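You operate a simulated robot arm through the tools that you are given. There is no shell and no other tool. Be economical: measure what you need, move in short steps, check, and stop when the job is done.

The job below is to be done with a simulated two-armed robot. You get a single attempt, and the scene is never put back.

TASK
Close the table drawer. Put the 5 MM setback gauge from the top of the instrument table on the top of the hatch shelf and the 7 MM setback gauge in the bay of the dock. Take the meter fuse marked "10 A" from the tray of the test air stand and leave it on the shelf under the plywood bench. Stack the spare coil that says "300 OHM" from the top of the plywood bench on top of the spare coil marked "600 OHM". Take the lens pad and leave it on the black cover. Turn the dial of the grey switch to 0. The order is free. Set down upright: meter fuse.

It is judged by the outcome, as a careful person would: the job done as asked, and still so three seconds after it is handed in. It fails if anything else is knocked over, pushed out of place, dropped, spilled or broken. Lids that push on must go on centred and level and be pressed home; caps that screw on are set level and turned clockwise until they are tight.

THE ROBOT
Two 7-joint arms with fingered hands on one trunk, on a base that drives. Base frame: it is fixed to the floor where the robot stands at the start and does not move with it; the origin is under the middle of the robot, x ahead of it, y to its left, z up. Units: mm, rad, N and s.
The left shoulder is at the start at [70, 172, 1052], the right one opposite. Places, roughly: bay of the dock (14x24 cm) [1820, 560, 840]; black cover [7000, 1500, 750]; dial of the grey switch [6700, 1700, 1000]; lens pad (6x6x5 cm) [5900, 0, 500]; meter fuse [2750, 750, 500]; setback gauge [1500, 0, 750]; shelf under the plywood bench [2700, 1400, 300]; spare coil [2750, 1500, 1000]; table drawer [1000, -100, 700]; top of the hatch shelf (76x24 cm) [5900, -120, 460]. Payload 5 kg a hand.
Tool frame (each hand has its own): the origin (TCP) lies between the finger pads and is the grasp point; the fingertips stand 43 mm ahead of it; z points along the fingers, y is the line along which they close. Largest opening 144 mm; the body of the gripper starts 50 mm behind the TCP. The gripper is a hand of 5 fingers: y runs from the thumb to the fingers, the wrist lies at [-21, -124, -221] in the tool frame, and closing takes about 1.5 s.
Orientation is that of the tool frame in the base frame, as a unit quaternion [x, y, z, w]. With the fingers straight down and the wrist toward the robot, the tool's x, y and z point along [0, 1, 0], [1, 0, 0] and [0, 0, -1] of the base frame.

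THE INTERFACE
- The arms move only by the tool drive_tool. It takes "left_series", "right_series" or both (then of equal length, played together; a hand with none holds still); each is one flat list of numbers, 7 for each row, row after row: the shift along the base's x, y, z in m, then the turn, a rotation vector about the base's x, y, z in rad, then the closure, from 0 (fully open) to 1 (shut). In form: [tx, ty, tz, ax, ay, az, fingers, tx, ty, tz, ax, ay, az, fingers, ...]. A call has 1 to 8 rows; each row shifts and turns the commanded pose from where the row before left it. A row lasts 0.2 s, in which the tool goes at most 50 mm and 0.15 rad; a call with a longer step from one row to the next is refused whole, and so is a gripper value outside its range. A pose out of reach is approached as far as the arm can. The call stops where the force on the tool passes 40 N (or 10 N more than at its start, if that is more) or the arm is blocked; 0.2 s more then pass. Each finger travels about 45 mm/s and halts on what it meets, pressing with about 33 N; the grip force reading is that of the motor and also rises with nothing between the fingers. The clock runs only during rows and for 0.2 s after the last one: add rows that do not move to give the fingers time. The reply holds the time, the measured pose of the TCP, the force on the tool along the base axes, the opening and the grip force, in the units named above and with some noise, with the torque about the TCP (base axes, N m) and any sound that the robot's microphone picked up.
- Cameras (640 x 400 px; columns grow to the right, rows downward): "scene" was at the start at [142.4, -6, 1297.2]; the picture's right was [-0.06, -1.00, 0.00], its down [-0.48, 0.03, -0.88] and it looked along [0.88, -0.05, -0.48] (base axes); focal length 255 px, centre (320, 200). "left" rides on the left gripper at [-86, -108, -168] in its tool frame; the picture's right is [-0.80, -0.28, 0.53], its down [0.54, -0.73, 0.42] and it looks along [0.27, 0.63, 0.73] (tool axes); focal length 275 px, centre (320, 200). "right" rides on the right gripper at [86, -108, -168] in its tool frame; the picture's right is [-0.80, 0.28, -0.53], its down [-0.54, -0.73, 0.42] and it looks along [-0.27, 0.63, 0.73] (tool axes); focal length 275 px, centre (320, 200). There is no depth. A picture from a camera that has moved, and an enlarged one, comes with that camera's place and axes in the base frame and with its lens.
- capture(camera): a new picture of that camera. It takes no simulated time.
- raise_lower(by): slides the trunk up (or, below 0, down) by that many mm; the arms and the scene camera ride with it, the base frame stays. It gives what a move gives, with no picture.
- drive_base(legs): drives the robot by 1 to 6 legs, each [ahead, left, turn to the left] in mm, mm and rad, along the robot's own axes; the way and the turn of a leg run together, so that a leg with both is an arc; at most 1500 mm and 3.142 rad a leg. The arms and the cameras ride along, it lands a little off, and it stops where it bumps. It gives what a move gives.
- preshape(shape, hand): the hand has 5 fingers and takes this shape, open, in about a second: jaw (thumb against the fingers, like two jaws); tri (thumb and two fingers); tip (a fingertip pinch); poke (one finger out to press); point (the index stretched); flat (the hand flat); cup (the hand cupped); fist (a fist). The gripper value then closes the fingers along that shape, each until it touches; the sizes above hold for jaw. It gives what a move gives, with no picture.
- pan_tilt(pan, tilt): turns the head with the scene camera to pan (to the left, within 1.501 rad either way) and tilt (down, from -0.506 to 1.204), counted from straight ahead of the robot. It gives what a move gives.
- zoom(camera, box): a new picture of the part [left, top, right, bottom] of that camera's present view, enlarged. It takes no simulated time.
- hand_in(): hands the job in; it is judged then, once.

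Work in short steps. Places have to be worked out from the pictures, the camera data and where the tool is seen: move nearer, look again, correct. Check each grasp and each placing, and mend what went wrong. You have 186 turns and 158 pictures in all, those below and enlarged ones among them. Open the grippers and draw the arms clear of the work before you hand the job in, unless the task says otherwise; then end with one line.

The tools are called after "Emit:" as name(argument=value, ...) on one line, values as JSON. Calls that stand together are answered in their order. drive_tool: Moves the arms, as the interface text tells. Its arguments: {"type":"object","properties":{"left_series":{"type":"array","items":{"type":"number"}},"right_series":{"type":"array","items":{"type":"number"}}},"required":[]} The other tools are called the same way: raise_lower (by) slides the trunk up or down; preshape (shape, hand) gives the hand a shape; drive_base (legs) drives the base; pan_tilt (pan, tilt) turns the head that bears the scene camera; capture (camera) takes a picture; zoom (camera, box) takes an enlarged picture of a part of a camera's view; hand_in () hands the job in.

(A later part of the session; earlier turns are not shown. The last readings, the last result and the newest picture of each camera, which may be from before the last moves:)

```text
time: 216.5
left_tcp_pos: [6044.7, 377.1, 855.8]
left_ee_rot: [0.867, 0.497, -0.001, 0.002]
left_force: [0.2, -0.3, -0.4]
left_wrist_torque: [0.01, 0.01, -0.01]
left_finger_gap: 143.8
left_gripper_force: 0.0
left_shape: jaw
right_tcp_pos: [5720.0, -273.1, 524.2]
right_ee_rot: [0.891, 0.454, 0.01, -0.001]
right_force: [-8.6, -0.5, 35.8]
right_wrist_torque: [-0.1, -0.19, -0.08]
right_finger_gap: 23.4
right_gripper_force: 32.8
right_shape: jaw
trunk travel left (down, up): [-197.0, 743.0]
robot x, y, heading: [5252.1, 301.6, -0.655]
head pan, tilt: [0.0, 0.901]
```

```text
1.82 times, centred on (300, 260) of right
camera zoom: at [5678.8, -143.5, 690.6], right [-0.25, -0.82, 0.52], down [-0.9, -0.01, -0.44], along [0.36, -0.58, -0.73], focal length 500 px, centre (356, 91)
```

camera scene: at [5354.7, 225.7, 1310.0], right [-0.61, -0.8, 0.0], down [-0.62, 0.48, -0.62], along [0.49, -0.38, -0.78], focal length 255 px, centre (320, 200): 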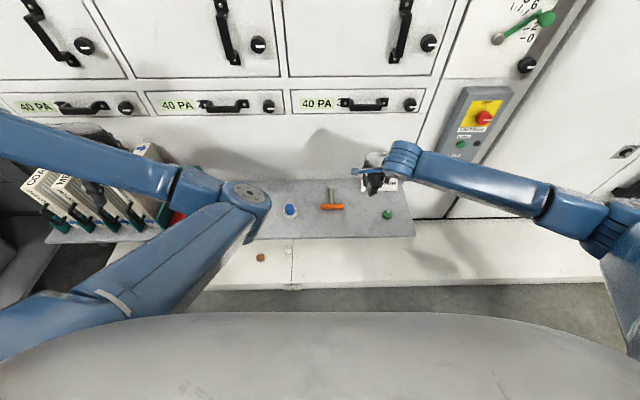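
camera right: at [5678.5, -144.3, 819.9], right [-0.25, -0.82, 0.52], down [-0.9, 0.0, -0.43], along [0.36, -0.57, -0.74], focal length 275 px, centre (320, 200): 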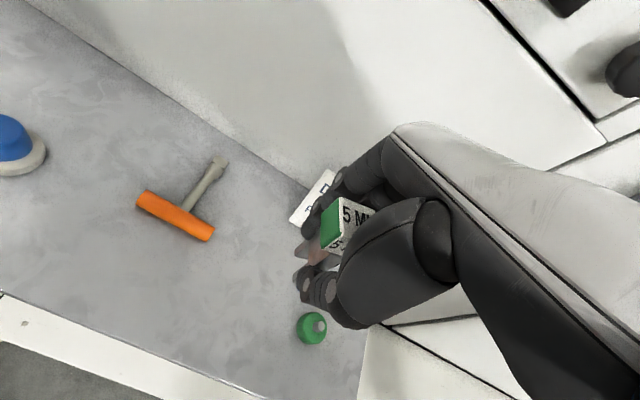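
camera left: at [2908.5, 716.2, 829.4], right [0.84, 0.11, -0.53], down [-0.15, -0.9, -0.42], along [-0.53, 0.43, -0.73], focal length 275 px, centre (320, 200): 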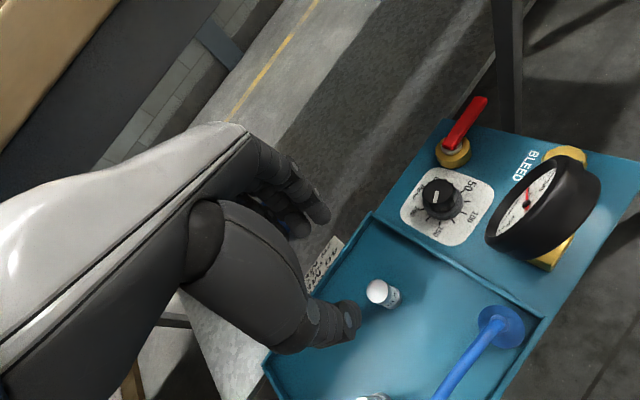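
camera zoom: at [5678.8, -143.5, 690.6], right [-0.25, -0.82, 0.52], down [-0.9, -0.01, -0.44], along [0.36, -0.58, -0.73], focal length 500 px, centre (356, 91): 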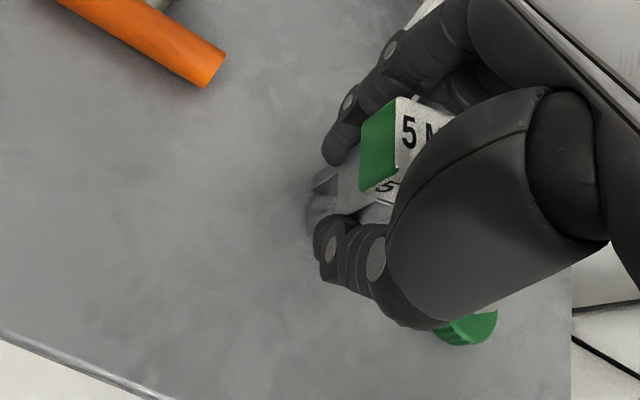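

Firm contact. I ease up 3 mm and release, then rise.

Emit:
drive_tool(right_series=[0, 0, 0.004, 0, 0, 0, 1, 0, 0, 0, 0, 0, 0, 1])

Emit:
drive_tool(right_series=[0, 0, 0, 0, 0, 0, 0.8, 0, 0, 0, 0, 0, 0, 0.65, 0, 0, 0, 0, 0, 0, 0.5, 0, 0, 0, 0, 0, 0, 0.5, 0, 0, 0.025, 0, 0, 0, 0.5, 0, 0, 0.04, 0, 0, 0, 0.5, 0, 0, 0.045, 0, 0, 0, 0.5, 0, 0, 0.045, 0, 0, 0, 0.5])

Emit:
capture(camera="right")

```text
time: 217.1
left_tcp_pos: [6046.5, 375.9, 855.1]
left_ee_rot: [0.866, 0.499, -0.002, 0.0]
left_force: [0.4, 0.4, 0.2]
left_wrist_torque: [0.01, 0.0, 0.0]
left_finger_gap: 143.7
left_gripper_force: 0.0
left_shape: jaw
right_tcp_pos: [5718.8, -272.7, 523.2]
right_ee_rot: [0.891, 0.453, 0.008, -0.003]
right_force: [-2.9, -1.0, 24.2]
right_wrist_torque: [-0.2, -0.35, -0.07]
right_finger_gap: 23.2
right_gripper_force: 32.9
right_shape: jaw
trunk travel left (down, up): [-197.0, 743.0]
robot x, y, heading: [5254.7, 301.8, -0.651]
head pan, tilt: [0.0, 0.901]
```

```text
time: 218.9
left_tcp_pos: [6046.8, 375.4, 854.3]
left_ee_rot: [0.868, 0.497, -0.003, 0.0]
left_force: [0.0, -1.0, 0.4]
left_wrist_torque: [-0.04, -0.02, 0.03]
left_finger_gap: 143.7
left_gripper_force: 0.0
left_shape: jaw
right_tcp_pos: [5717.9, -272.7, 677.6]
right_ee_rot: [0.891, 0.453, 0.008, -0.004]
right_force: [-0.3, 0.9, 0.0]
right_wrist_torque: [-0.04, -0.05, 0.01]
right_finger_gap: 71.7
right_gripper_force: 0.0
right_shape: jaw
trunk travel left (down, up): [-197.0, 743.0]
robot x, y, heading: [5253.2, 303.4, -0.65]
head pan, tilt: [0.0, 0.901]
```

```text
45 pictures are left
camera right: at [5679.4, -142.9, 846.8], right [-0.25, -0.82, 0.52], down [-0.9, 0.0, -0.43], along [0.36, -0.57, -0.74], focal length 275 px, centre (320, 200)
```

right: 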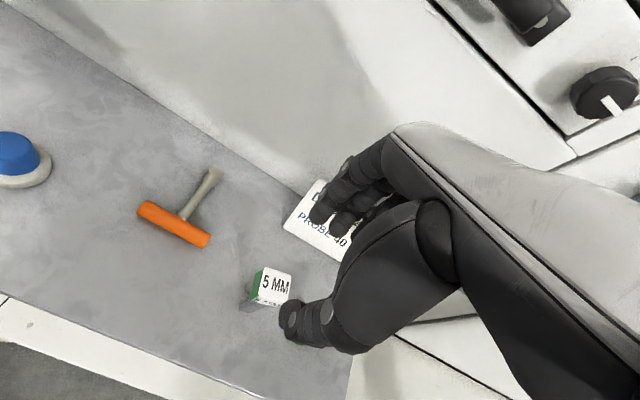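

The 5 MM gauge stands on the shelf. Next the lens pad with the right hand: I raise the trunk and drive 320 mm left.

Emit:
raise_lower(by=200)

Emit:
drive_base(legs=[[0, 320, 0.02]])

Emit:
capture(camera="right")

Emit:
capture(camera="scene")

```text
time: 221.0
left_tcp_pos: [6046.4, 374.7, 1053.8]
left_ee_rot: [0.867, 0.498, -0.002, -0.001]
left_force: [0.2, 0.0, -0.4]
left_wrist_torque: [0.03, 0.01, 0.02]
left_finger_gap: 143.7
left_gripper_force: 0.1
left_shape: jaw
right_tcp_pos: [5719.8, -273.5, 876.4]
right_ee_rot: [0.891, 0.453, 0.009, -0.005]
right_force: [-0.2, -0.1, 0.1]
right_wrist_torque: [-0.03, 0.0, -0.01]
right_finger_gap: 71.5
right_gripper_force: 0.1
right_shape: jaw
trunk travel left (down, up): [-397.0, 543.0]
robot x, y, heading: [5255.8, 303.7, -0.65]
head pan, tilt: [0.0, 0.901]
```

```text
time: 223.2
left_tcp_pos: [6236.4, 650.6, 1054.9]
left_ee_rot: [0.862, 0.507, -0.002, 0.0]
left_force: [-0.1, -0.3, 1.1]
left_wrist_torque: [0.05, 0.0, -0.01]
left_finger_gap: 143.8
left_gripper_force: 0.0
left_shape: jaw
right_tcp_pos: [5924.9, -4.3, 877.6]
right_ee_rot: [0.886, 0.463, 0.009, -0.004]
right_force: [0.5, 0.1, 0.6]
right_wrist_torque: [0.01, 0.03, -0.04]
right_finger_gap: 72.1
right_gripper_force: 0.1
right_shape: jaw
trunk travel left (down, up): [-397.0, 543.0]
robot x, y, heading: [5444.4, 561.2, -0.628]
head pan, tilt: [0.0, 0.901]
```

```text
44 pictures are left
camera right: at [5881.6, 124.2, 1046.5], right [-0.23, -0.82, 0.52], down [-0.9, -0.02, -0.43], along [0.37, -0.57, -0.74], focal length 275 px, centre (320, 200)
```

right: 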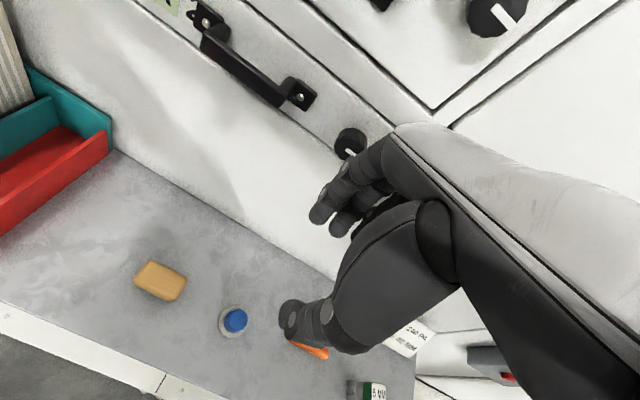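

```text
43 pictures are left
camera scene: at [5548.2, 485.9, 1510.0], right [-0.59, -0.81, 0.0], down [-0.63, 0.46, -0.62], along [0.5, -0.36, -0.78], focal length 255 px, centre (320, 200)
```

scene: 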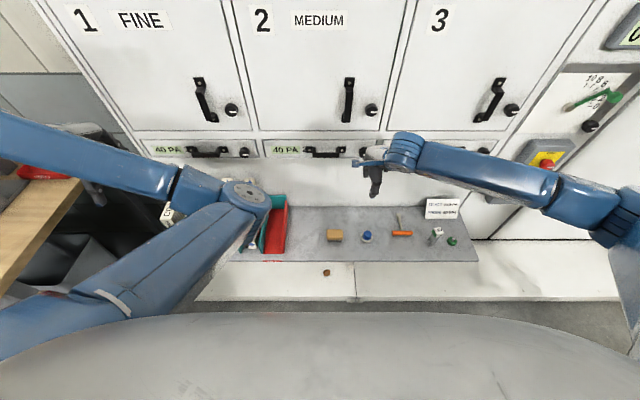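

Lens pad at ≈(5902,-40). I bring the right hand over it.

Emit:
drive_tool(right_series=[-0.004, -0.006, -0.045, 0, 0, 0, 0.3, -0.004, -0.006, -0.045, 0, 0, 0, 0.3, -0.004, -0.006, -0.045, 0, 0, 0, 0.3, -0.004, -0.006, -0.045, 0, 0, 0, 0.3, -0.004, -0.006, -0.045, 0, 0, 0, 0.3, -0.003, -0.006, -0.045, 0, 0, 0, 0.3, 0, 0, -0.02, 0, 0, 0, 0.3])

Emit:
capture(camera="right")

Emit:
zoom(camera="scene", box=[290, 150, 460, 280])

```text
time: 224.8
left_tcp_pos: [6238.3, 649.6, 1054.8]
left_ee_rot: [0.861, 0.508, -0.002, -0.001]
left_force: [1.5, 0.4, -1.2]
left_wrist_torque: [-0.01, 0.0, 0.03]
left_finger_gap: 143.6
left_gripper_force: 0.2
left_shape: jaw
right_tcp_pos: [5902.5, -39.8, 596.4]
right_ee_rot: [0.886, 0.463, 0.006, -0.007]
right_force: [0.4, 0.0, 0.2]
right_wrist_torque: [0.03, 0.06, 0.0]
right_finger_gap: 100.4
right_gripper_force: 0.1
right_shape: jaw
right hand out of reach, approached as far as the arm can: row 7
trunk travel left (down, up): [-397.0, 543.0]
robot x, y, heading: [5447.4, 563.1, -0.626]
head pan, tilt: [0.0, 0.901]
```

```text
42 pictures are left
camera right: at [5860.2, 87.8, 766.4], right [-0.22, -0.83, 0.52], down [-0.9, -0.02, -0.43], along [0.37, -0.56, -0.74], focal length 275 px, centre (320, 200)
```

right: 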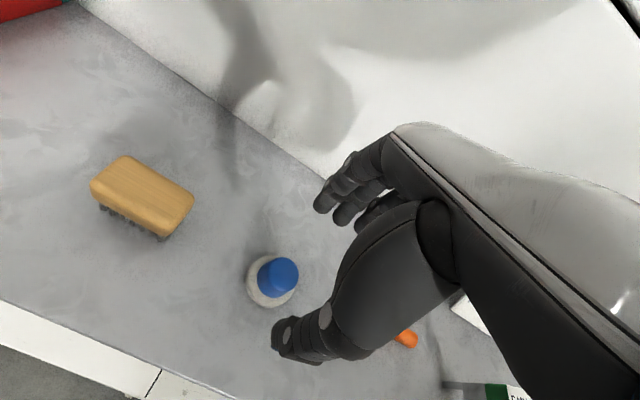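

```text
3.08 times, centred on (375, 215) of scene
camera zoom: at [5548.8, 486.3, 1509.8], right [-0.59, -0.81, 0.0], down [-0.63, 0.46, -0.62], along [0.5, -0.37, -0.78], focal length 785 px, centre (151, 154)
```

zoom: 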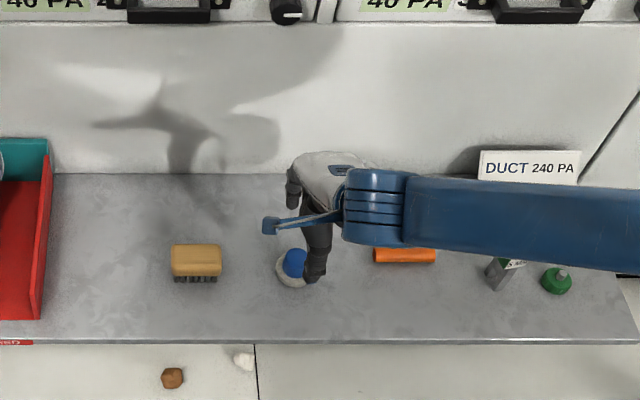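

Aligned with the pad; the arm is at its lower limit, so I lower by the trunk 88 mm and then close.

Emit:
raise_lower(by=-88)

Emit:
drive_tool(right_series=[0, 0, 0, 0, 0, 0, 0.6, 0, 0, 0, 0, 0, 0, 1, 0, 0, 0, 0, 0, 0, 1, 0, 0, 0, 0, 0, 0, 1, 0, 0, 0, 0, 0, 0, 1, 0, 0, 0, 0, 0, 0, 1])

Emit:
capture(camera="right")

```text
time: 226.0
left_tcp_pos: [6236.3, 650.7, 966.8]
left_ee_rot: [0.862, 0.508, -0.002, 0.0]
left_force: [-0.9, 0.1, 0.0]
left_wrist_torque: [0.01, 0.01, 0.01]
left_finger_gap: 143.7
left_gripper_force: 0.1
left_shape: jaw
right_tcp_pos: [5902.2, -39.1, 510.9]
right_ee_rot: [0.886, 0.463, 0.007, -0.006]
right_force: [-0.7, 0.5, 0.0]
right_wrist_torque: [-0.05, 0.0, 0.01]
right_finger_gap: 100.7
right_gripper_force: 0.0
right_shape: jaw
trunk travel left (down, up): [-309.0, 631.0]
robot x, y, heading: [5442.7, 558.9, -0.628]
head pan, tilt: [0.0, 0.901]
```

```text
time: 227.4
left_tcp_pos: [6235.9, 651.9, 967.6]
left_ee_rot: [0.861, 0.508, -0.002, 0.001]
left_force: [-1.0, 1.0, -0.1]
left_wrist_torque: [-0.02, -0.01, 0.03]
left_finger_gap: 143.7
left_gripper_force: 0.2
left_shape: jaw
right_tcp_pos: [5905.5, -40.2, 514.5]
right_ee_rot: [0.886, 0.463, 0.009, -0.003]
right_force: [0.4, -0.2, 25.2]
right_wrist_torque: [-0.35, -0.46, 0.03]
right_finger_gap: 42.2
right_gripper_force: 32.8
right_shape: jaw
trunk travel left (down, up): [-309.0, 631.0]
robot x, y, heading: [5444.5, 560.4, -0.628]
head pan, tilt: [0.0, 0.901]
```

```text
40 pictures are left
camera right: at [5861.1, 88.1, 682.8], right [-0.23, -0.82, 0.52], down [-0.9, -0.03, -0.43], along [0.37, -0.57, -0.74], focal length 275 px, centre (320, 200)
```

right: 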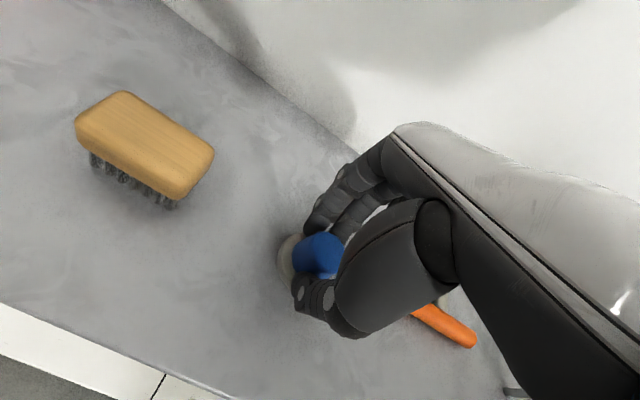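

The knob is gripped (42 mm). I lift and check.

Emit:
drive_tool(right_series=[0, 0, 0.02, 0, 0, 0, 1, 0, 0, 0.04, 0, 0, 0, 1, 0, 0, 0.04, 0, 0, 0, 1, 0, 0, 0.04, 0, 0, 0, 1, 0, 0, 0.04, 0, 0, 0, 1, -0.02, 0.015, 0.04, 0, 0, 0, 1])

Emit:
raise_lower(by=250)

Emit:
capture(camera="right")

```text
time: 228.8
left_tcp_pos: [6235.2, 651.3, 968.0]
left_ee_rot: [0.861, 0.508, -0.001, 0.0]
left_force: [-0.8, 0.6, -1.2]
left_wrist_torque: [-0.03, -0.03, 0.02]
left_finger_gap: 143.8
left_gripper_force: 0.0
left_shape: jaw
right_tcp_pos: [5879.4, -26.1, 731.4]
right_ee_rot: [0.886, 0.463, 0.008, -0.006]
right_force: [-0.8, -0.1, 0.0]
right_wrist_torque: [-0.04, -0.06, 0.03]
right_finger_gap: 40.5
right_gripper_force: 32.9
right_shape: jaw
trunk travel left (down, up): [-309.0, 631.0]
robot x, y, heading: [5446.5, 562.8, -0.627]
head pan, tilt: [0.0, 0.901]
```

```text
time: 231.4
left_tcp_pos: [6237.8, 651.6, 1216.1]
left_ee_rot: [0.862, 0.507, -0.002, 0.001]
left_force: [0.0, 0.5, 0.8]
left_wrist_torque: [0.02, -0.03, -0.02]
left_finger_gap: 143.7
left_gripper_force: 0.0
left_shape: jaw
right_tcp_pos: [5881.6, -27.0, 980.2]
right_ee_rot: [0.886, 0.463, 0.007, -0.007]
right_force: [0.1, 0.6, -0.8]
right_wrist_torque: [0.04, 0.02, -0.02]
right_finger_gap: 40.7
right_gripper_force: 32.9
right_shape: jaw
trunk travel left (down, up): [-559.0, 381.0]
robot x, y, heading: [5444.5, 560.3, -0.624]
head pan, tilt: [0.0, 0.901]
```

```text
39 pictures are left
camera right: at [5839.0, 101.3, 1149.8], right [-0.22, -0.83, 0.52], down [-0.9, -0.02, -0.43], along [0.37, -0.56, -0.74], focal length 275 px, centre (320, 200)
```

right: 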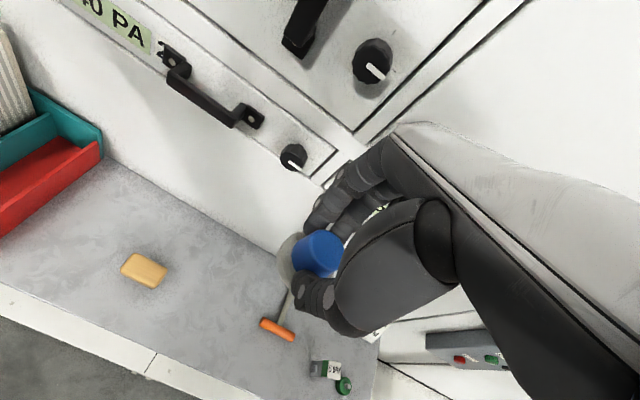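

The pad is held. I back off and look toward the black cover and the grey switch at the room's end.

Emit:
drive_base(legs=[[-700, 0, 0]])

Emit:
pan_tilt(pan=1.2, tilt=0.35)

Emit:
capture(camera="scene")

```text
time: 235.2
left_tcp_pos: [5674.1, 1054.2, 1216.8]
left_ee_rot: [0.865, 0.501, -0.001, 0.0]
left_force: [0.1, 0.7, -0.3]
left_wrist_torque: [0.02, 0.0, 0.03]
left_finger_gap: 143.7
left_gripper_force: 0.1
left_shape: jaw
right_tcp_pos: [5307.6, 382.6, 980.0]
right_ee_rot: [0.89, 0.457, 0.007, -0.007]
right_force: [0.4, -0.5, -0.3]
right_wrist_torque: [-0.03, 0.02, -0.03]
right_finger_gap: 40.7
right_gripper_force: 32.7
right_shape: jaw
trunk travel left (down, up): [-559.0, 381.0]
robot x, y, heading: [4882.7, 977.0, -0.642]
head pan, tilt: [0.0, 0.901]
```

```text
time: 236.6
left_tcp_pos: [5673.1, 1055.5, 1215.6]
left_ee_rot: [0.865, 0.502, -0.002, 0.0]
left_force: [-1.2, 0.2, -0.6]
left_wrist_torque: [-0.01, 0.0, 0.0]
left_finger_gap: 143.5
left_gripper_force: 0.0
left_shape: jaw
right_tcp_pos: [5307.1, 383.7, 981.3]
right_ee_rot: [0.89, 0.457, 0.007, -0.007]
right_force: [-0.2, -0.8, 0.2]
right_wrist_torque: [-0.01, -0.02, 0.01]
right_finger_gap: 40.7
right_gripper_force: 33.0
right_shape: jaw
trunk travel left (down, up): [-559.0, 381.0]
robot x, y, heading: [4882.1, 979.8, -0.646]
head pan, tilt: [1.201, 0.351]
```

```text
38 pictures are left
camera scene: at [5001.2, 995.6, 1719.5], right [0.53, -0.85, 0.0], down [-0.29, -0.18, -0.94], along [0.8, 0.5, -0.34], focal length 255 px, centre (320, 200)
```

scene: 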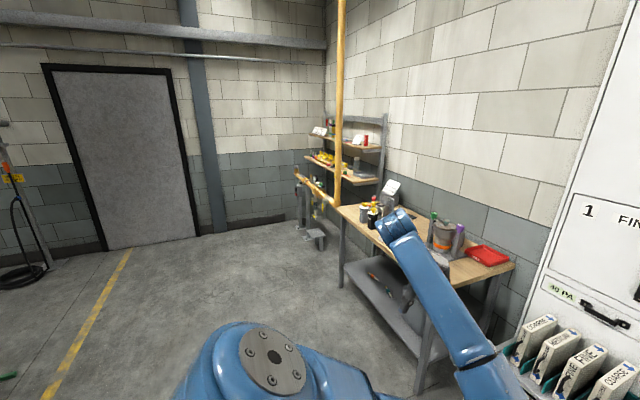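

Both lie on the corner workbench. I drive 1600 mm left and look at it straight on.

Emit:
drive_base(legs=[[0, 0, 0.015], [0, 1500, 0], [150, 100, 0]])

Emit:
pan_tilt(pan=0.0, tilt=0.6)

Emit:
capture(camera="scene")

```text
time: 245.7
left_tcp_pos: [6771.2, 2276.6, 1217.6]
left_ee_rot: [0.867, 0.497, 0.0, 0.001]
left_force: [-0.7, -0.3, 0.4]
left_wrist_torque: [0.0, -0.05, 0.0]
left_finger_gap: 143.6
left_gripper_force: 0.1
left_shape: jaw
right_tcp_pos: [6400.1, 1606.6, 981.2]
right_ee_rot: [0.892, 0.451, 0.007, -0.006]
right_force: [-0.5, -0.6, -0.3]
right_wrist_torque: [0.0, -0.02, 0.04]
right_finger_gap: 40.8
right_gripper_force: 32.9
right_shape: jaw
trunk travel left (down, up): [-559.0, 381.0]
robot x, y, heading: [5982.6, 2204.3, -0.651]
head pan, tilt: [1.201, 0.351]
```

```text
time: 247.1
left_tcp_pos: [6774.0, 2275.3, 1216.6]
left_ee_rot: [0.867, 0.498, -0.002, 0.0]
left_force: [0.2, -0.1, 0.0]
left_wrist_torque: [0.0, 0.0, 0.02]
left_finger_gap: 143.7
left_gripper_force: 0.1
left_shape: jaw
right_tcp_pos: [6402.3, 1607.7, 979.2]
right_ee_rot: [0.892, 0.452, 0.006, -0.007]
right_force: [-0.5, 0.3, -0.6]
right_wrist_torque: [-0.02, 0.02, -0.01]
right_finger_gap: 40.7
right_gripper_force: 32.9
right_shape: jaw
trunk travel left (down, up): [-559.0, 381.0]
robot x, y, heading: [5979.8, 2203.0, -0.654]
head pan, tilt: [0.0, 0.6]
```

```text
37 pictures are left
camera scene: at [6092.3, 2120.1, 1696.7], right [-0.61, -0.8, 0.0], down [-0.45, 0.34, -0.82], along [0.66, -0.5, -0.57], focal length 255 px, centre (320, 200)
```

scene: 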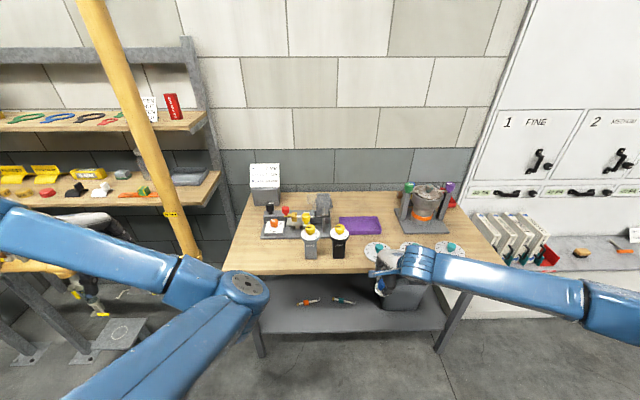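

Zoom on the workbench items.

Emit:
zoom(camera="scene", box=[230, 180, 390, 280])

Emit:
zoom(camera="scene", box=[350, 170, 510, 310])

```text
4.00 times, centred on (310, 230) of scene
camera zoom: at [6092.3, 2120.1, 1696.7], right [-0.61, -0.8, 0.0], down [-0.45, 0.34, -0.82], along [0.66, -0.5, -0.57], focal length 1020 px, centre (360, 80)
```

zoom: 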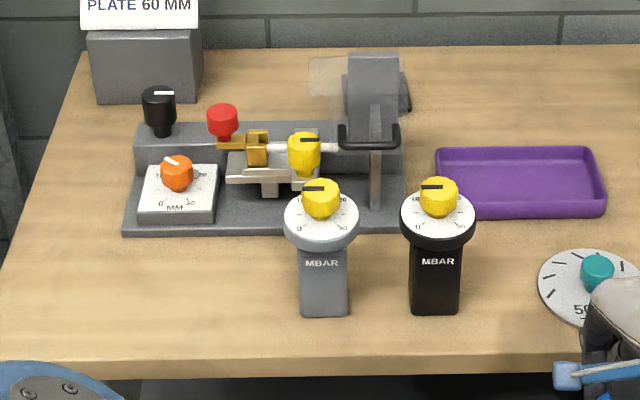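

```text
2.86 times, centred on (430, 240) of scene
camera zoom: at [6092.3, 2120.1, 1696.7], right [-0.61, -0.8, 0.0], down [-0.45, 0.34, -0.82], along [0.66, -0.5, -0.57], focal length 729 px, centre (6, 86)
```

zoom: 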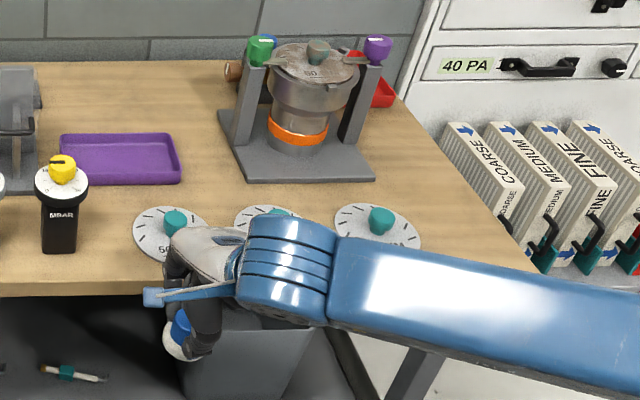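

I identify the grey switch (grey post with yellow dial). The black cover may be hidden behind the fixture; I raise the trunk and move closer.

Emit:
raise_lower(by=150)

Emit:
drive_base(legs=[[0, 0, 0.025], [380, 0, 0]])

Emit:
pan_tilt(pan=0.0, tilt=0.8)

Emit:
capture(camera="scene")

```text
time: 248.8
left_tcp_pos: [6773.2, 2275.5, 1366.2]
left_ee_rot: [0.867, 0.498, -0.002, 0.0]
left_force: [0.9, -0.6, 0.2]
left_wrist_torque: [0.01, -0.01, 0.04]
left_finger_gap: 143.7
left_gripper_force: 0.1
left_shape: jaw
right_tcp_pos: [6401.9, 1607.8, 1129.6]
right_ee_rot: [0.892, 0.452, 0.008, -0.007]
right_force: [0.4, 0.1, -1.0]
right_wrist_torque: [0.01, 0.0, -0.05]
right_finger_gap: 40.8
right_gripper_force: 33.7
right_shape: jaw
trunk travel left (down, up): [-709.0, 231.0]
robot x, y, heading: [5977.6, 2205.2, -0.654]
head pan, tilt: [0.0, 0.6]
```

```text
time: 251.0
left_tcp_pos: [6966.6, 2149.7, 1371.8]
left_ee_rot: [0.86, 0.511, 0.001, 0.0]
left_force: [-16.7, 17.9, 8.2]
left_wrist_torque: [-0.71, -1.21, 1.09]
left_finger_gap: 143.0
left_gripper_force: 0.2
left_shape: jaw
right_tcp_pos: [6609.1, 1468.9, 1131.2]
right_ee_rot: [0.887, 0.461, 0.009, -0.006]
right_force: [-0.4, -1.2, -1.5]
right_wrist_torque: [0.11, -0.09, 0.0]
right_finger_gap: 40.6
right_gripper_force: 32.8
right_shape: jaw
trunk travel left (down, up): [-709.0, 231.0]
robot x, y, heading: [6182.1, 2058.3, -0.63]
head pan, tilt: [0.0, 0.6]
stopped in leg 2: the force on the tool passed its limit at 64 N (the readings are from after the stop); the commanded pose is now the measured one
```

```text
time: 251.7
left_tcp_pos: [6972.0, 2149.5, 1368.0]
left_ee_rot: [0.86, 0.51, -0.001, 0.0]
left_force: [-10.3, 21.9, -3.2]
left_wrist_torque: [-0.4, 0.05, 1.48]
left_finger_gap: 141.2
left_gripper_force: 0.1
left_shape: jaw
right_tcp_pos: [6614.7, 1471.0, 1131.4]
right_ee_rot: [0.887, 0.462, 0.007, -0.006]
right_force: [-0.7, 0.5, -0.7]
right_wrist_torque: [0.04, 0.0, 0.06]
right_finger_gap: 40.7
right_gripper_force: 33.7
right_shape: jaw
trunk travel left (down, up): [-709.0, 231.0]
robot x, y, heading: [6184.3, 2060.1, -0.632]
head pan, tilt: [0.0, 0.799]
```

```text
34 pictures are left
camera scene: at [6288.3, 1982.2, 1830.1], right [-0.59, -0.81, 0.0], down [-0.58, 0.42, -0.7], along [0.56, -0.41, -0.72], focal length 255 px, centre (320, 200)
```

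scene: 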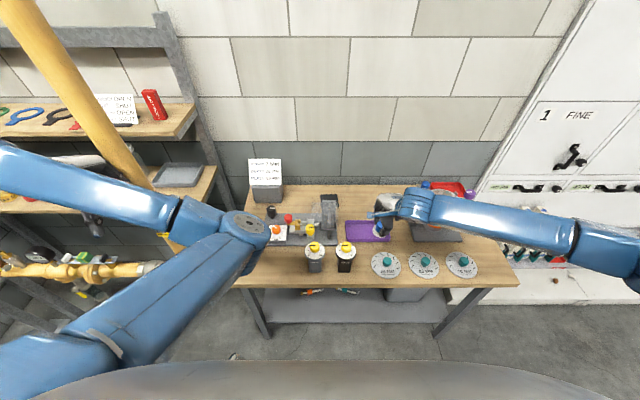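

The left hand bumped the pipe on the left. I roll back 120 mm and draw the left hand in.

Emit:
drive_base(legs=[[-130, 0, 0]])

Emit:
drive_tool(left_series=[-0.035, 0.02, 0.01, 0, 0, 0, 0, -0.035, 0.02, 0.01, 0, 0, 0, 0, -0.035, 0.02, 0.01, 0, 0, 0, 0, -0.035, 0.02, 0.01, 0, 0, 0, 0, -0.035, 0.02, 0.01, 0, 0, 0, 0])

Emit:
zoom(camera="scene", box=[230, 140, 400, 270])

Emit:
capture(camera="scene")

```text
time: 253.0
left_tcp_pos: [6874.1, 2219.4, 1365.0]
left_ee_rot: [0.86, 0.51, -0.002, -0.002]
left_force: [0.2, -0.5, 0.2]
left_wrist_torque: [0.05, 0.04, 0.0]
left_finger_gap: 143.8
left_gripper_force: 0.1
left_shape: jaw
right_tcp_pos: [6516.4, 1542.5, 1127.5]
right_ee_rot: [0.887, 0.461, 0.006, -0.008]
right_force: [0.0, -0.6, -1.1]
right_wrist_torque: [0.09, 0.01, 0.0]
right_finger_gap: 40.9
right_gripper_force: 32.5
right_shape: jaw
trunk travel left (down, up): [-709.0, 231.0]
robot x, y, heading: [6081.3, 2134.1, -0.633]
head pan, tilt: [0.0, 0.799]
```

```text
time: 254.2
left_tcp_pos: [6713.0, 2332.0, 1416.5]
left_ee_rot: [0.861, 0.509, -0.004, -0.001]
left_force: [0.0, 0.3, -0.1]
left_wrist_torque: [-0.04, 0.01, -0.01]
left_finger_gap: 143.9
left_gripper_force: 0.1
left_shape: jaw
left hand out of reach, approached as far as the arm can: row 5
right_tcp_pos: [6515.2, 1543.8, 1130.3]
right_ee_rot: [0.887, 0.462, 0.006, -0.006]
right_force: [-0.4, 1.3, -0.5]
right_wrist_torque: [0.03, 0.01, 0.0]
right_finger_gap: 40.6
right_gripper_force: 32.8
right_shape: jaw
trunk travel left (down, up): [-709.0, 231.0]
robot x, y, heading: [6079.0, 2135.5, -0.635]
head pan, tilt: [0.0, 0.799]
```

```text
3.08 times, centred on (315, 205) of scene
camera zoom: at [6188.5, 2055.7, 1829.7], right [-0.59, -0.81, 0.0], down [-0.58, 0.42, -0.7], along [0.56, -0.41, -0.72], focal length 785 px, centre (335, 185)
```

zoom: 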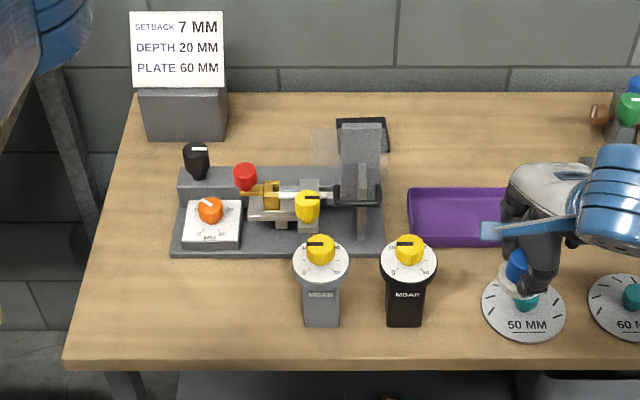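

```text
32 pictures are left
camera scene: at [6188.5, 2055.7, 1829.7], right [-0.59, -0.81, 0.0], down [-0.58, 0.42, -0.7], along [0.56, -0.41, -0.72], focal length 255 px, centre (320, 200)
```

scene: 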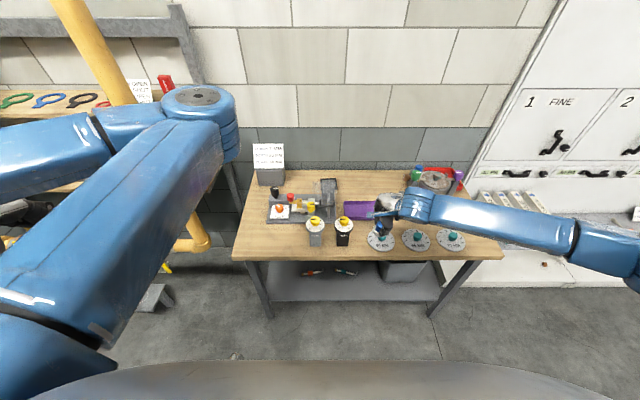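

A flat black piece lies behind the grey upright of the fixture — likely the black cover. I park the left arm out to the left, away from the pipe, before going closer.

Emit:
drive_tool(left_series=[-0.009, 0.0439, -0.0129, 0, 0, 0, 0, -0.009, 0.0439, -0.0129, 0, 0, 0, 0, -0.009, 0.0439, -0.0129, 0, 0, 0, 0, -0.009, 0.0439, -0.0129, 0, 0, 0, 0, -0.009, 0.0439, -0.0129, 0, 0, 0, 0, -0.009, 0.0439, -0.0129, 0, 0, 0, 0, -0.009, 0.0439, -0.0129, 0, 0, 0, 0, -0.009, 0.0439, -0.0129, 0, 0, 0, 0])

Emit:
drive_base(legs=[[280, 0, 0]])

Emit:
capture(camera="scene")

Emit:
capture(camera="right")

```text
time: 256.0
left_tcp_pos: [6639.5, 2682.8, 1312.8]
left_ee_rot: [0.86, 0.51, -0.003, 0.001]
left_force: [0.2, 0.9, 0.3]
left_wrist_torque: [-0.02, 0.05, 0.0]
left_finger_gap: 143.9
left_gripper_force: 0.0
left_shape: jaw
right_tcp_pos: [6514.5, 1547.3, 1131.3]
right_ee_rot: [0.887, 0.462, 0.006, -0.005]
right_force: [0.0, 0.0, -0.2]
right_wrist_torque: [-0.02, 0.0, 0.0]
right_finger_gap: 40.7
right_gripper_force: 32.9
right_shape: jaw
trunk travel left (down, up): [-709.0, 231.0]
robot x, y, heading: [6079.8, 2133.0, -0.634]
head pan, tilt: [0.0, 0.799]
```

```text
time: 258.0
left_tcp_pos: [6858.8, 2519.3, 1314.3]
left_ee_rot: [0.86, 0.51, -0.002, 0.001]
left_force: [-0.8, 0.2, -0.5]
left_wrist_torque: [-0.02, -0.03, 0.0]
left_finger_gap: 144.0
left_gripper_force: 0.0
left_shape: jaw
right_tcp_pos: [6737.0, 1383.2, 1131.5]
right_ee_rot: [0.887, 0.462, 0.007, -0.005]
right_force: [0.0, 0.4, -0.1]
right_wrist_torque: [-0.05, -0.01, 0.0]
right_finger_gap: 40.5
right_gripper_force: 32.7
right_shape: jaw
trunk travel left (down, up): [-709.0, 231.0]
robot x, y, heading: [6303.8, 1967.8, -0.63]
head pan, tilt: [0.0, 0.799]
```

```text
31 pictures are left
camera scene: at [6407.4, 1895.1, 1830.3], right [-0.59, -0.81, 0.0], down [-0.58, 0.42, -0.7], along [0.56, -0.41, -0.72], focal length 255 px, centre (320, 200)
```

scene: 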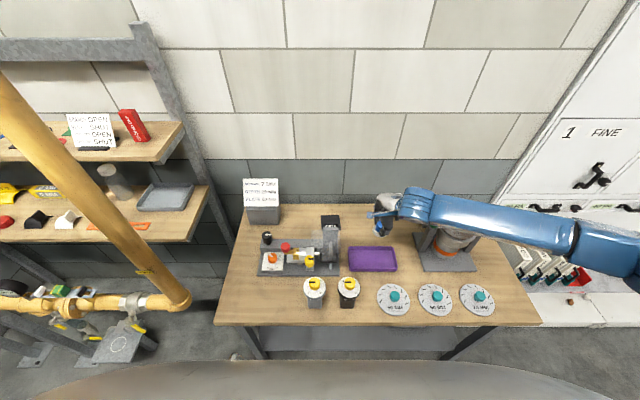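

```text
30 pictures are left
camera right: at [6693.7, 1512.3, 1301.1], right [-0.23, -0.82, 0.52], down [-0.9, -0.02, -0.43], along [0.37, -0.57, -0.74], focal length 275 px, centre (320, 200)
```

right: 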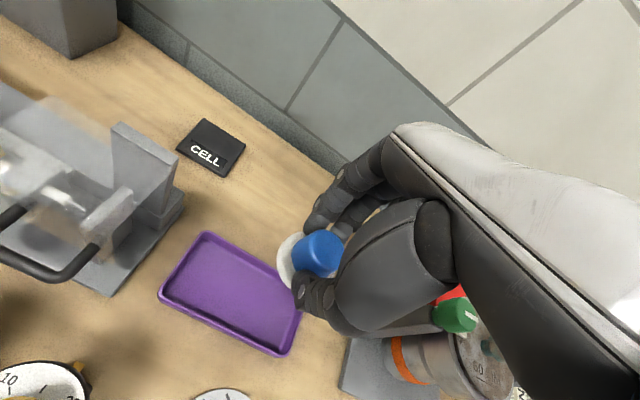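

The black "CELL" square is the black cover, at ≈(7020,1372), bench top ≈845. I raise the right hand, lower the trunk 200, and roll 80 mm ahead.

Emit:
drive_tool(right_series=[0, 0, 0.04, 0, 0, 0, 1, 0, 0, 0.04, 0, 0, 0, 1, 0, 0, 0.04, 0, 0, 0, 1, 0, 0, 0.04, 0, 0, 0, 1])

Emit:
raise_lower(by=-200)

Emit:
drive_base(legs=[[80, 0, 0]])

```text
time: 259.0
left_tcp_pos: [6861.6, 2517.6, 1314.3]
left_ee_rot: [0.859, 0.511, -0.001, 0.0]
left_force: [0.1, 0.1, -0.6]
left_wrist_torque: [0.02, 0.02, 0.01]
left_finger_gap: 143.6
left_gripper_force: 0.1
left_shape: jaw
right_tcp_pos: [6738.2, 1383.5, 1289.8]
right_ee_rot: [0.887, 0.462, 0.006, -0.007]
right_force: [0.6, -0.2, -0.7]
right_wrist_torque: [0.02, 0.0, 0.0]
right_finger_gap: 40.7
right_gripper_force: 33.0
right_shape: jaw
trunk travel left (down, up): [-709.0, 231.0]
robot x, y, heading: [6300.6, 1970.2, -0.627]
head pan, tilt: [0.0, 0.799]
```

```text
time: 261.1
left_tcp_pos: [6861.3, 2517.4, 1115.2]
left_ee_rot: [0.86, 0.51, -0.001, -0.001]
left_force: [-0.7, 0.4, 0.2]
left_wrist_torque: [-0.01, -0.01, -0.01]
left_finger_gap: 143.9
left_gripper_force: 0.1
left_shape: jaw
right_tcp_pos: [6739.4, 1382.6, 1089.5]
right_ee_rot: [0.886, 0.463, 0.008, -0.006]
right_force: [-0.5, 0.8, -0.2]
right_wrist_torque: [0.02, -0.01, 0.0]
right_finger_gap: 40.4
right_gripper_force: 32.7
right_shape: jaw
trunk travel left (down, up): [-509.0, 431.0]
robot x, y, heading: [6301.2, 1973.0, -0.628]
head pan, tilt: [0.0, 0.799]
```

```text
time: 262.3
left_tcp_pos: [6923.7, 2472.9, 1114.1]
left_ee_rot: [0.857, 0.515, -0.002, -0.002]
left_force: [-0.6, 0.5, -0.1]
left_wrist_torque: [-0.03, 0.01, 0.02]
left_finger_gap: 143.9
left_gripper_force: 0.1
left_shape: jaw
right_tcp_pos: [6809.1, 1335.7, 1088.9]
right_ee_rot: [0.885, 0.465, 0.006, -0.008]
right_force: [0.1, 0.3, -0.2]
right_wrist_torque: [0.0, 0.01, 0.01]
right_finger_gap: 40.5
right_gripper_force: 33.1
right_shape: jaw
trunk travel left (down, up): [-509.0, 431.0]
robot x, y, heading: [6368.0, 1922.9, -0.63]
head pan, tilt: [0.0, 0.799]
stopped in leg 1: the robot was blocked; the commanded pose is now the measured one
```

The base just touched something at the end of the 80 mm. I back off 20 mm and move the pad over the cover.

Emit:
drive_base(legs=[[-20, 0, 0]])

Emit:
drive_tool(right_series=[0.0445, 0.0045, -0.01, 0, 0, 0, 1, 0.0445, 0.0045, -0.01, 0, 0, 0, 1, 0.0445, 0.0045, -0.01, 0, 0, 0, 1, 0.0445, 0.0045, -0.01, 0, 0, 0, 1, 0.0445, 0.0045, -0.01, 0, 0, 0, 1, 0, 0, -0.03, 0, 0, 0, 1, 0, 0, 0, 0, 0, 0, 1])

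Emit:
capture(camera="right")

Emit:
capture(camera="scene")

```text
time: 263.1
left_tcp_pos: [6911.4, 2481.1, 1113.3]
left_ee_rot: [0.858, 0.514, -0.004, -0.004]
left_force: [1.2, -0.9, 0.2]
left_wrist_torque: [0.06, 0.1, 0.0]
left_finger_gap: 143.9
left_gripper_force: 0.1
left_shape: jaw
right_tcp_pos: [6796.8, 1344.5, 1085.9]
right_ee_rot: [0.885, 0.465, 0.005, -0.009]
right_force: [1.3, -0.5, -1.4]
right_wrist_torque: [0.06, 0.06, 0.02]
right_finger_gap: 40.5
right_gripper_force: 32.9
right_shape: jaw
trunk travel left (down, up): [-509.0, 431.0]
robot x, y, heading: [6351.6, 1932.4, -0.627]
head pan, tilt: [0.0, 0.799]
```

```text
time: 264.7
left_tcp_pos: [6908.0, 2485.8, 1114.5]
left_ee_rot: [0.858, 0.514, -0.002, -0.002]
left_force: [0.2, 1.0, 0.5]
left_wrist_torque: [-0.03, 0.02, -0.01]
left_finger_gap: 143.8
left_gripper_force: 0.0
left_shape: jaw
right_tcp_pos: [7019.6, 1369.6, 1006.6]
right_ee_rot: [0.886, 0.464, 0.007, -0.007]
right_force: [-0.4, -0.8, -0.5]
right_wrist_torque: [0.01, 0.02, -0.03]
right_finger_gap: 40.8
right_gripper_force: 33.2
right_shape: jaw
trunk travel left (down, up): [-509.0, 431.0]
robot x, y, heading: [6354.5, 1933.4, -0.62]
head pan, tilt: [0.0, 0.799]
```

```text
29 pictures are left
camera right: at [6977.5, 1498.6, 1176.9], right [-0.22, -0.83, 0.52], down [-0.9, -0.03, -0.43], along [0.37, -0.56, -0.74], focal length 275 px, centre (320, 200)
```

right: 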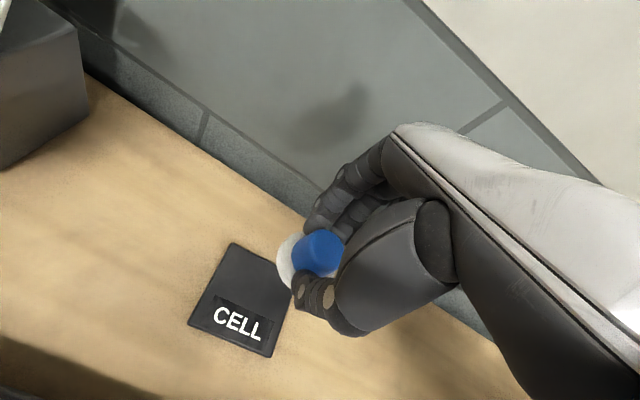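

```text
28 pictures are left
camera scene: at [6461.0, 1856.2, 1630.0], right [-0.58, -0.81, 0.0], down [-0.58, 0.42, -0.7], along [0.57, -0.41, -0.72], focal length 255 px, centre (320, 200)
```

scene: 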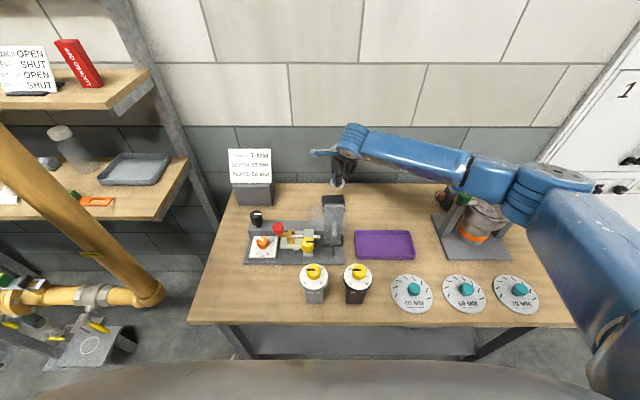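

The cover's centre is about 22 mm from under the pad. I shift (-10,+20) and lower.

Emit:
drive_tool(right_series=[-0.01, 0.02, 0, 0, 0, 0, 1, 0, 0, -0.03, 0, 0, 0, 1, 0, 0, -0.03, 0, 0, 0, 1, 0, 0, -0.015, 0, 0, 0, 1, 0, 0, -0.004, 0, 0, 0, 1, 0, 0, 0, 0, 0, 0, 1])

Emit:
capture(camera="right")

```text
time: 266.1
left_tcp_pos: [6906.6, 2485.3, 1115.2]
left_ee_rot: [0.858, 0.514, -0.002, -0.002]
left_force: [0.2, 0.5, -0.7]
left_wrist_torque: [-0.01, 0.02, -0.01]
left_finger_gap: 144.0
left_gripper_force: 0.0
left_shape: jaw
right_tcp_pos: [7008.0, 1392.1, 931.6]
right_ee_rot: [0.885, 0.465, 0.007, -0.006]
right_force: [-0.9, 0.3, 10.7]
right_wrist_torque: [-0.13, -0.23, -0.02]
right_finger_gap: 40.6
right_gripper_force: 33.1
right_shape: jaw
trunk travel left (down, up): [-509.0, 431.0]
robot x, y, heading: [6351.2, 1934.4, -0.626]
head pan, tilt: [0.0, 0.799]
```

```text
27 pictures are left
camera right: at [6964.8, 1519.1, 1100.7], right [-0.22, -0.83, 0.52], down [-0.9, -0.03, -0.43], along [0.37, -0.56, -0.74], focal length 275 px, centre (320, 200)
```

right: 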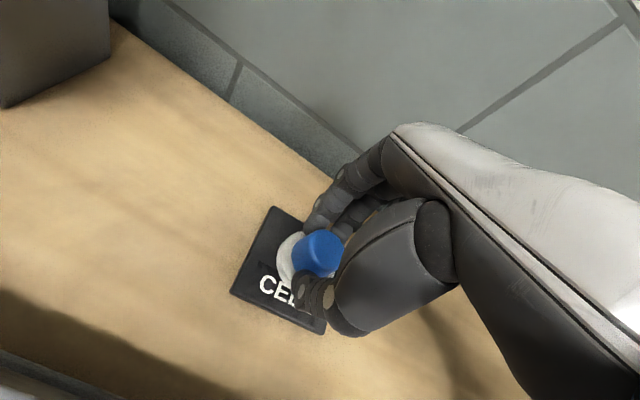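

The pad touches the cover with 11 N and sits well on it. Release and rise.

Emit:
drive_tool(right_series=[0, 0, 0, 0, 0, 0, 0.75, 0, 0, 0, 0, 0, 0, 0.6, 0, 0, 0, 0, 0, 0, 0.5, 0, 0, 0, 0, 0, 0, 0.45, 0, 0, 0.025, 0, 0, 0, 0.45, 0, 0, 0.04, 0, 0, 0, 0.45, 0, 0, 0.045, 0, 0, 0, 0.45, 0, 0, 0.045, 0, 0, 0, 0.45])

Emit:
capture(camera="right")

Emit:
zoom(camera="scene", box=[290, 180, 390, 310])

```text
time: 267.9
left_tcp_pos: [6907.3, 2484.4, 1114.9]
left_ee_rot: [0.858, 0.514, -0.002, -0.002]
left_force: [-1.3, 0.1, -0.2]
left_wrist_torque: [-0.04, -0.05, 0.03]
left_finger_gap: 143.9
left_gripper_force: 0.1
left_shape: jaw
right_tcp_pos: [7007.1, 1393.4, 1085.8]
right_ee_rot: [0.885, 0.465, 0.007, -0.007]
right_force: [-1.2, 0.9, -1.2]
right_wrist_torque: [0.0, -0.04, -0.03]
right_finger_gap: 78.9
right_gripper_force: 0.0
right_shape: jaw
trunk travel left (down, up): [-509.0, 431.0]
robot x, y, heading: [6356.8, 1931.7, -0.62]
head pan, tilt: [0.0, 0.799]
```

```text
26 pictures are left
camera right: at [6963.3, 1521.1, 1255.9], right [-0.22, -0.83, 0.52], down [-0.9, -0.03, -0.43], along [0.37, -0.56, -0.74], focal length 275 px, centre (320, 200)
```

right: 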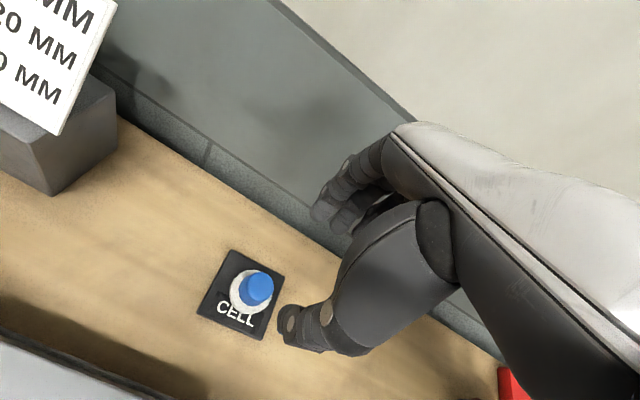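

```text
3.08 times, centred on (340, 245) of scene
camera zoom: at [6460.7, 1857.2, 1629.9], right [-0.58, -0.81, 0.0], down [-0.58, 0.42, -0.7], along [0.57, -0.41, -0.72], focal length 785 px, centre (258, 62)
```

zoom: 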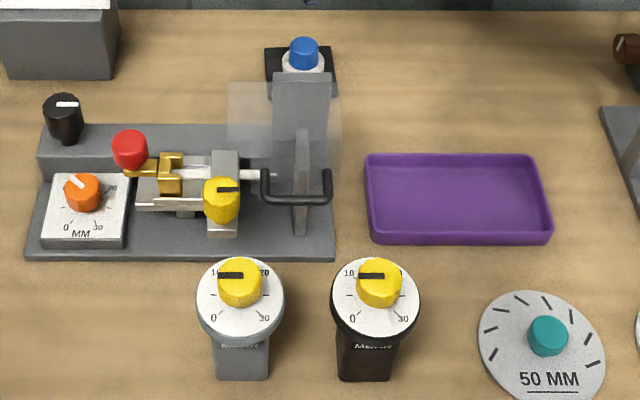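

The pad lies on the black cover. The grey dial reads about 5; 0 is 45° further counter-clockwise. The dial is at ≈(6744,1674,~1000). I lift the hand and roll back 200 mm for a comfortable reach.

Emit:
drive_tool(right_series=[0, 0, 0.045, 0, 0, 0, 0.45, 0, 0, 0.045, 0, 0, 0, 0.45, 0, 0, 0.03, 0, 0, 0, 0.45])

Emit:
drive_base(legs=[[-200, 0, 0]])

Emit:
drive_tool(right_series=[-0.0202, 0.0328, 0, 0, 0, 0, 0.5, -0.0202, 0.0328, 0, 0, 0, 0, 0.5, -0.0202, 0.0328, 0, 0, 0, 0, 0.5, -0.0202, 0.0328, 0, 0, 0, 0, 0.5, -0.0202, 0.0328, -0.02, 0, 0, 0, 0.5, 0, 0, -0.04, 0, 0, 0, 0.5])

Emit:
capture(camera="right")

Emit:
capture(camera="scene")

```text
time: 268.7
left_tcp_pos: [6907.3, 2484.1, 1114.1]
left_ee_rot: [0.858, 0.514, -0.002, -0.002]
left_force: [0.2, 0.1, 0.0]
left_wrist_torque: [0.01, 0.02, -0.01]
left_finger_gap: 144.0
left_gripper_force: 0.1
left_shape: jaw
right_tcp_pos: [7005.6, 1391.6, 1206.5]
right_ee_rot: [0.885, 0.465, 0.006, -0.008]
right_force: [0.3, 0.5, -0.3]
right_wrist_torque: [0.0, 0.0, 0.01]
right_finger_gap: 78.6
right_gripper_force: 0.0
right_shape: jaw
trunk travel left (down, up): [-509.0, 431.0]
robot x, y, heading: [6353.5, 1934.6, -0.623]
head pan, tilt: [0.0, 0.799]
```

```text
time: 270.3
left_tcp_pos: [6748.6, 2597.7, 1114.7]
left_ee_rot: [0.858, 0.514, -0.003, -0.003]
left_force: [0.0, -0.5, -0.1]
left_wrist_torque: [0.03, 0.06, -0.02]
left_finger_gap: 143.8
left_gripper_force: 0.1
left_shape: jaw
right_tcp_pos: [6847.8, 1505.0, 1203.9]
right_ee_rot: [0.885, 0.465, 0.006, -0.008]
right_force: [-0.3, 0.1, -0.6]
right_wrist_torque: [0.04, 0.02, -0.01]
right_finger_gap: 79.0
right_gripper_force: 0.0
right_shape: jaw
trunk travel left (down, up): [-509.0, 431.0]
robot x, y, heading: [6192.0, 2048.8, -0.62]
head pan, tilt: [0.0, 0.799]
```

```text
time: 271.7
left_tcp_pos: [6748.5, 2597.7, 1114.7]
left_ee_rot: [0.858, 0.513, -0.003, -0.003]
left_force: [0.4, -0.3, 0.4]
left_wrist_torque: [0.02, 0.0, 0.01]
left_finger_gap: 143.8
left_gripper_force: 0.0
left_shape: jaw
right_tcp_pos: [6744.0, 1667.6, 1146.2]
right_ee_rot: [0.885, 0.465, 0.007, -0.007]
right_force: [-0.1, -0.8, 0.9]
right_wrist_torque: [0.04, 0.01, -0.02]
right_finger_gap: 72.4
right_gripper_force: 0.0
right_shape: jaw
trunk travel left (down, up): [-509.0, 431.0]
robot x, y, heading: [6197.3, 2046.7, -0.625]
head pan, tilt: [0.0, 0.799]
```

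```text
24 pictures are left
camera right: at [6701.9, 1794.8, 1316.5], right [-0.22, -0.83, 0.52], down [-0.9, -0.03, -0.43], along [0.37, -0.56, -0.74], focal length 275 px, centre (320, 200)
```

right: 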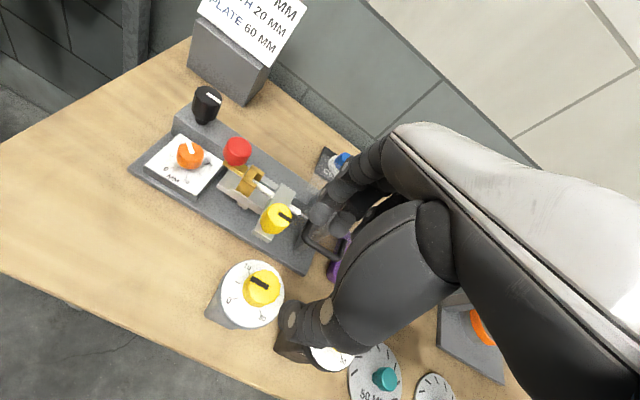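

```text
23 pictures are left
camera scene: at [6302.0, 1970.1, 1629.9], right [-0.58, -0.81, 0.0], down [-0.58, 0.42, -0.7], along [0.56, -0.41, -0.72], focal length 255 px, centre (320, 200)
```

scene: 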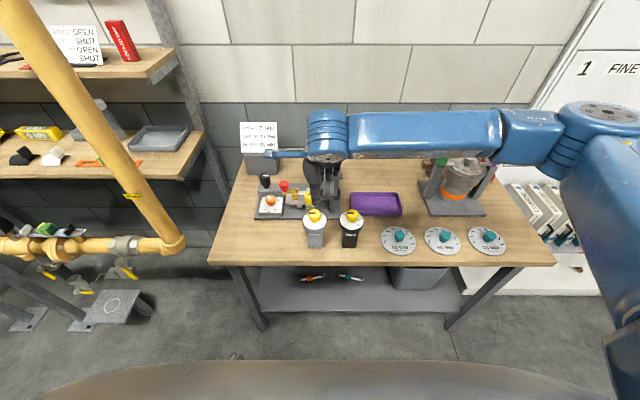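

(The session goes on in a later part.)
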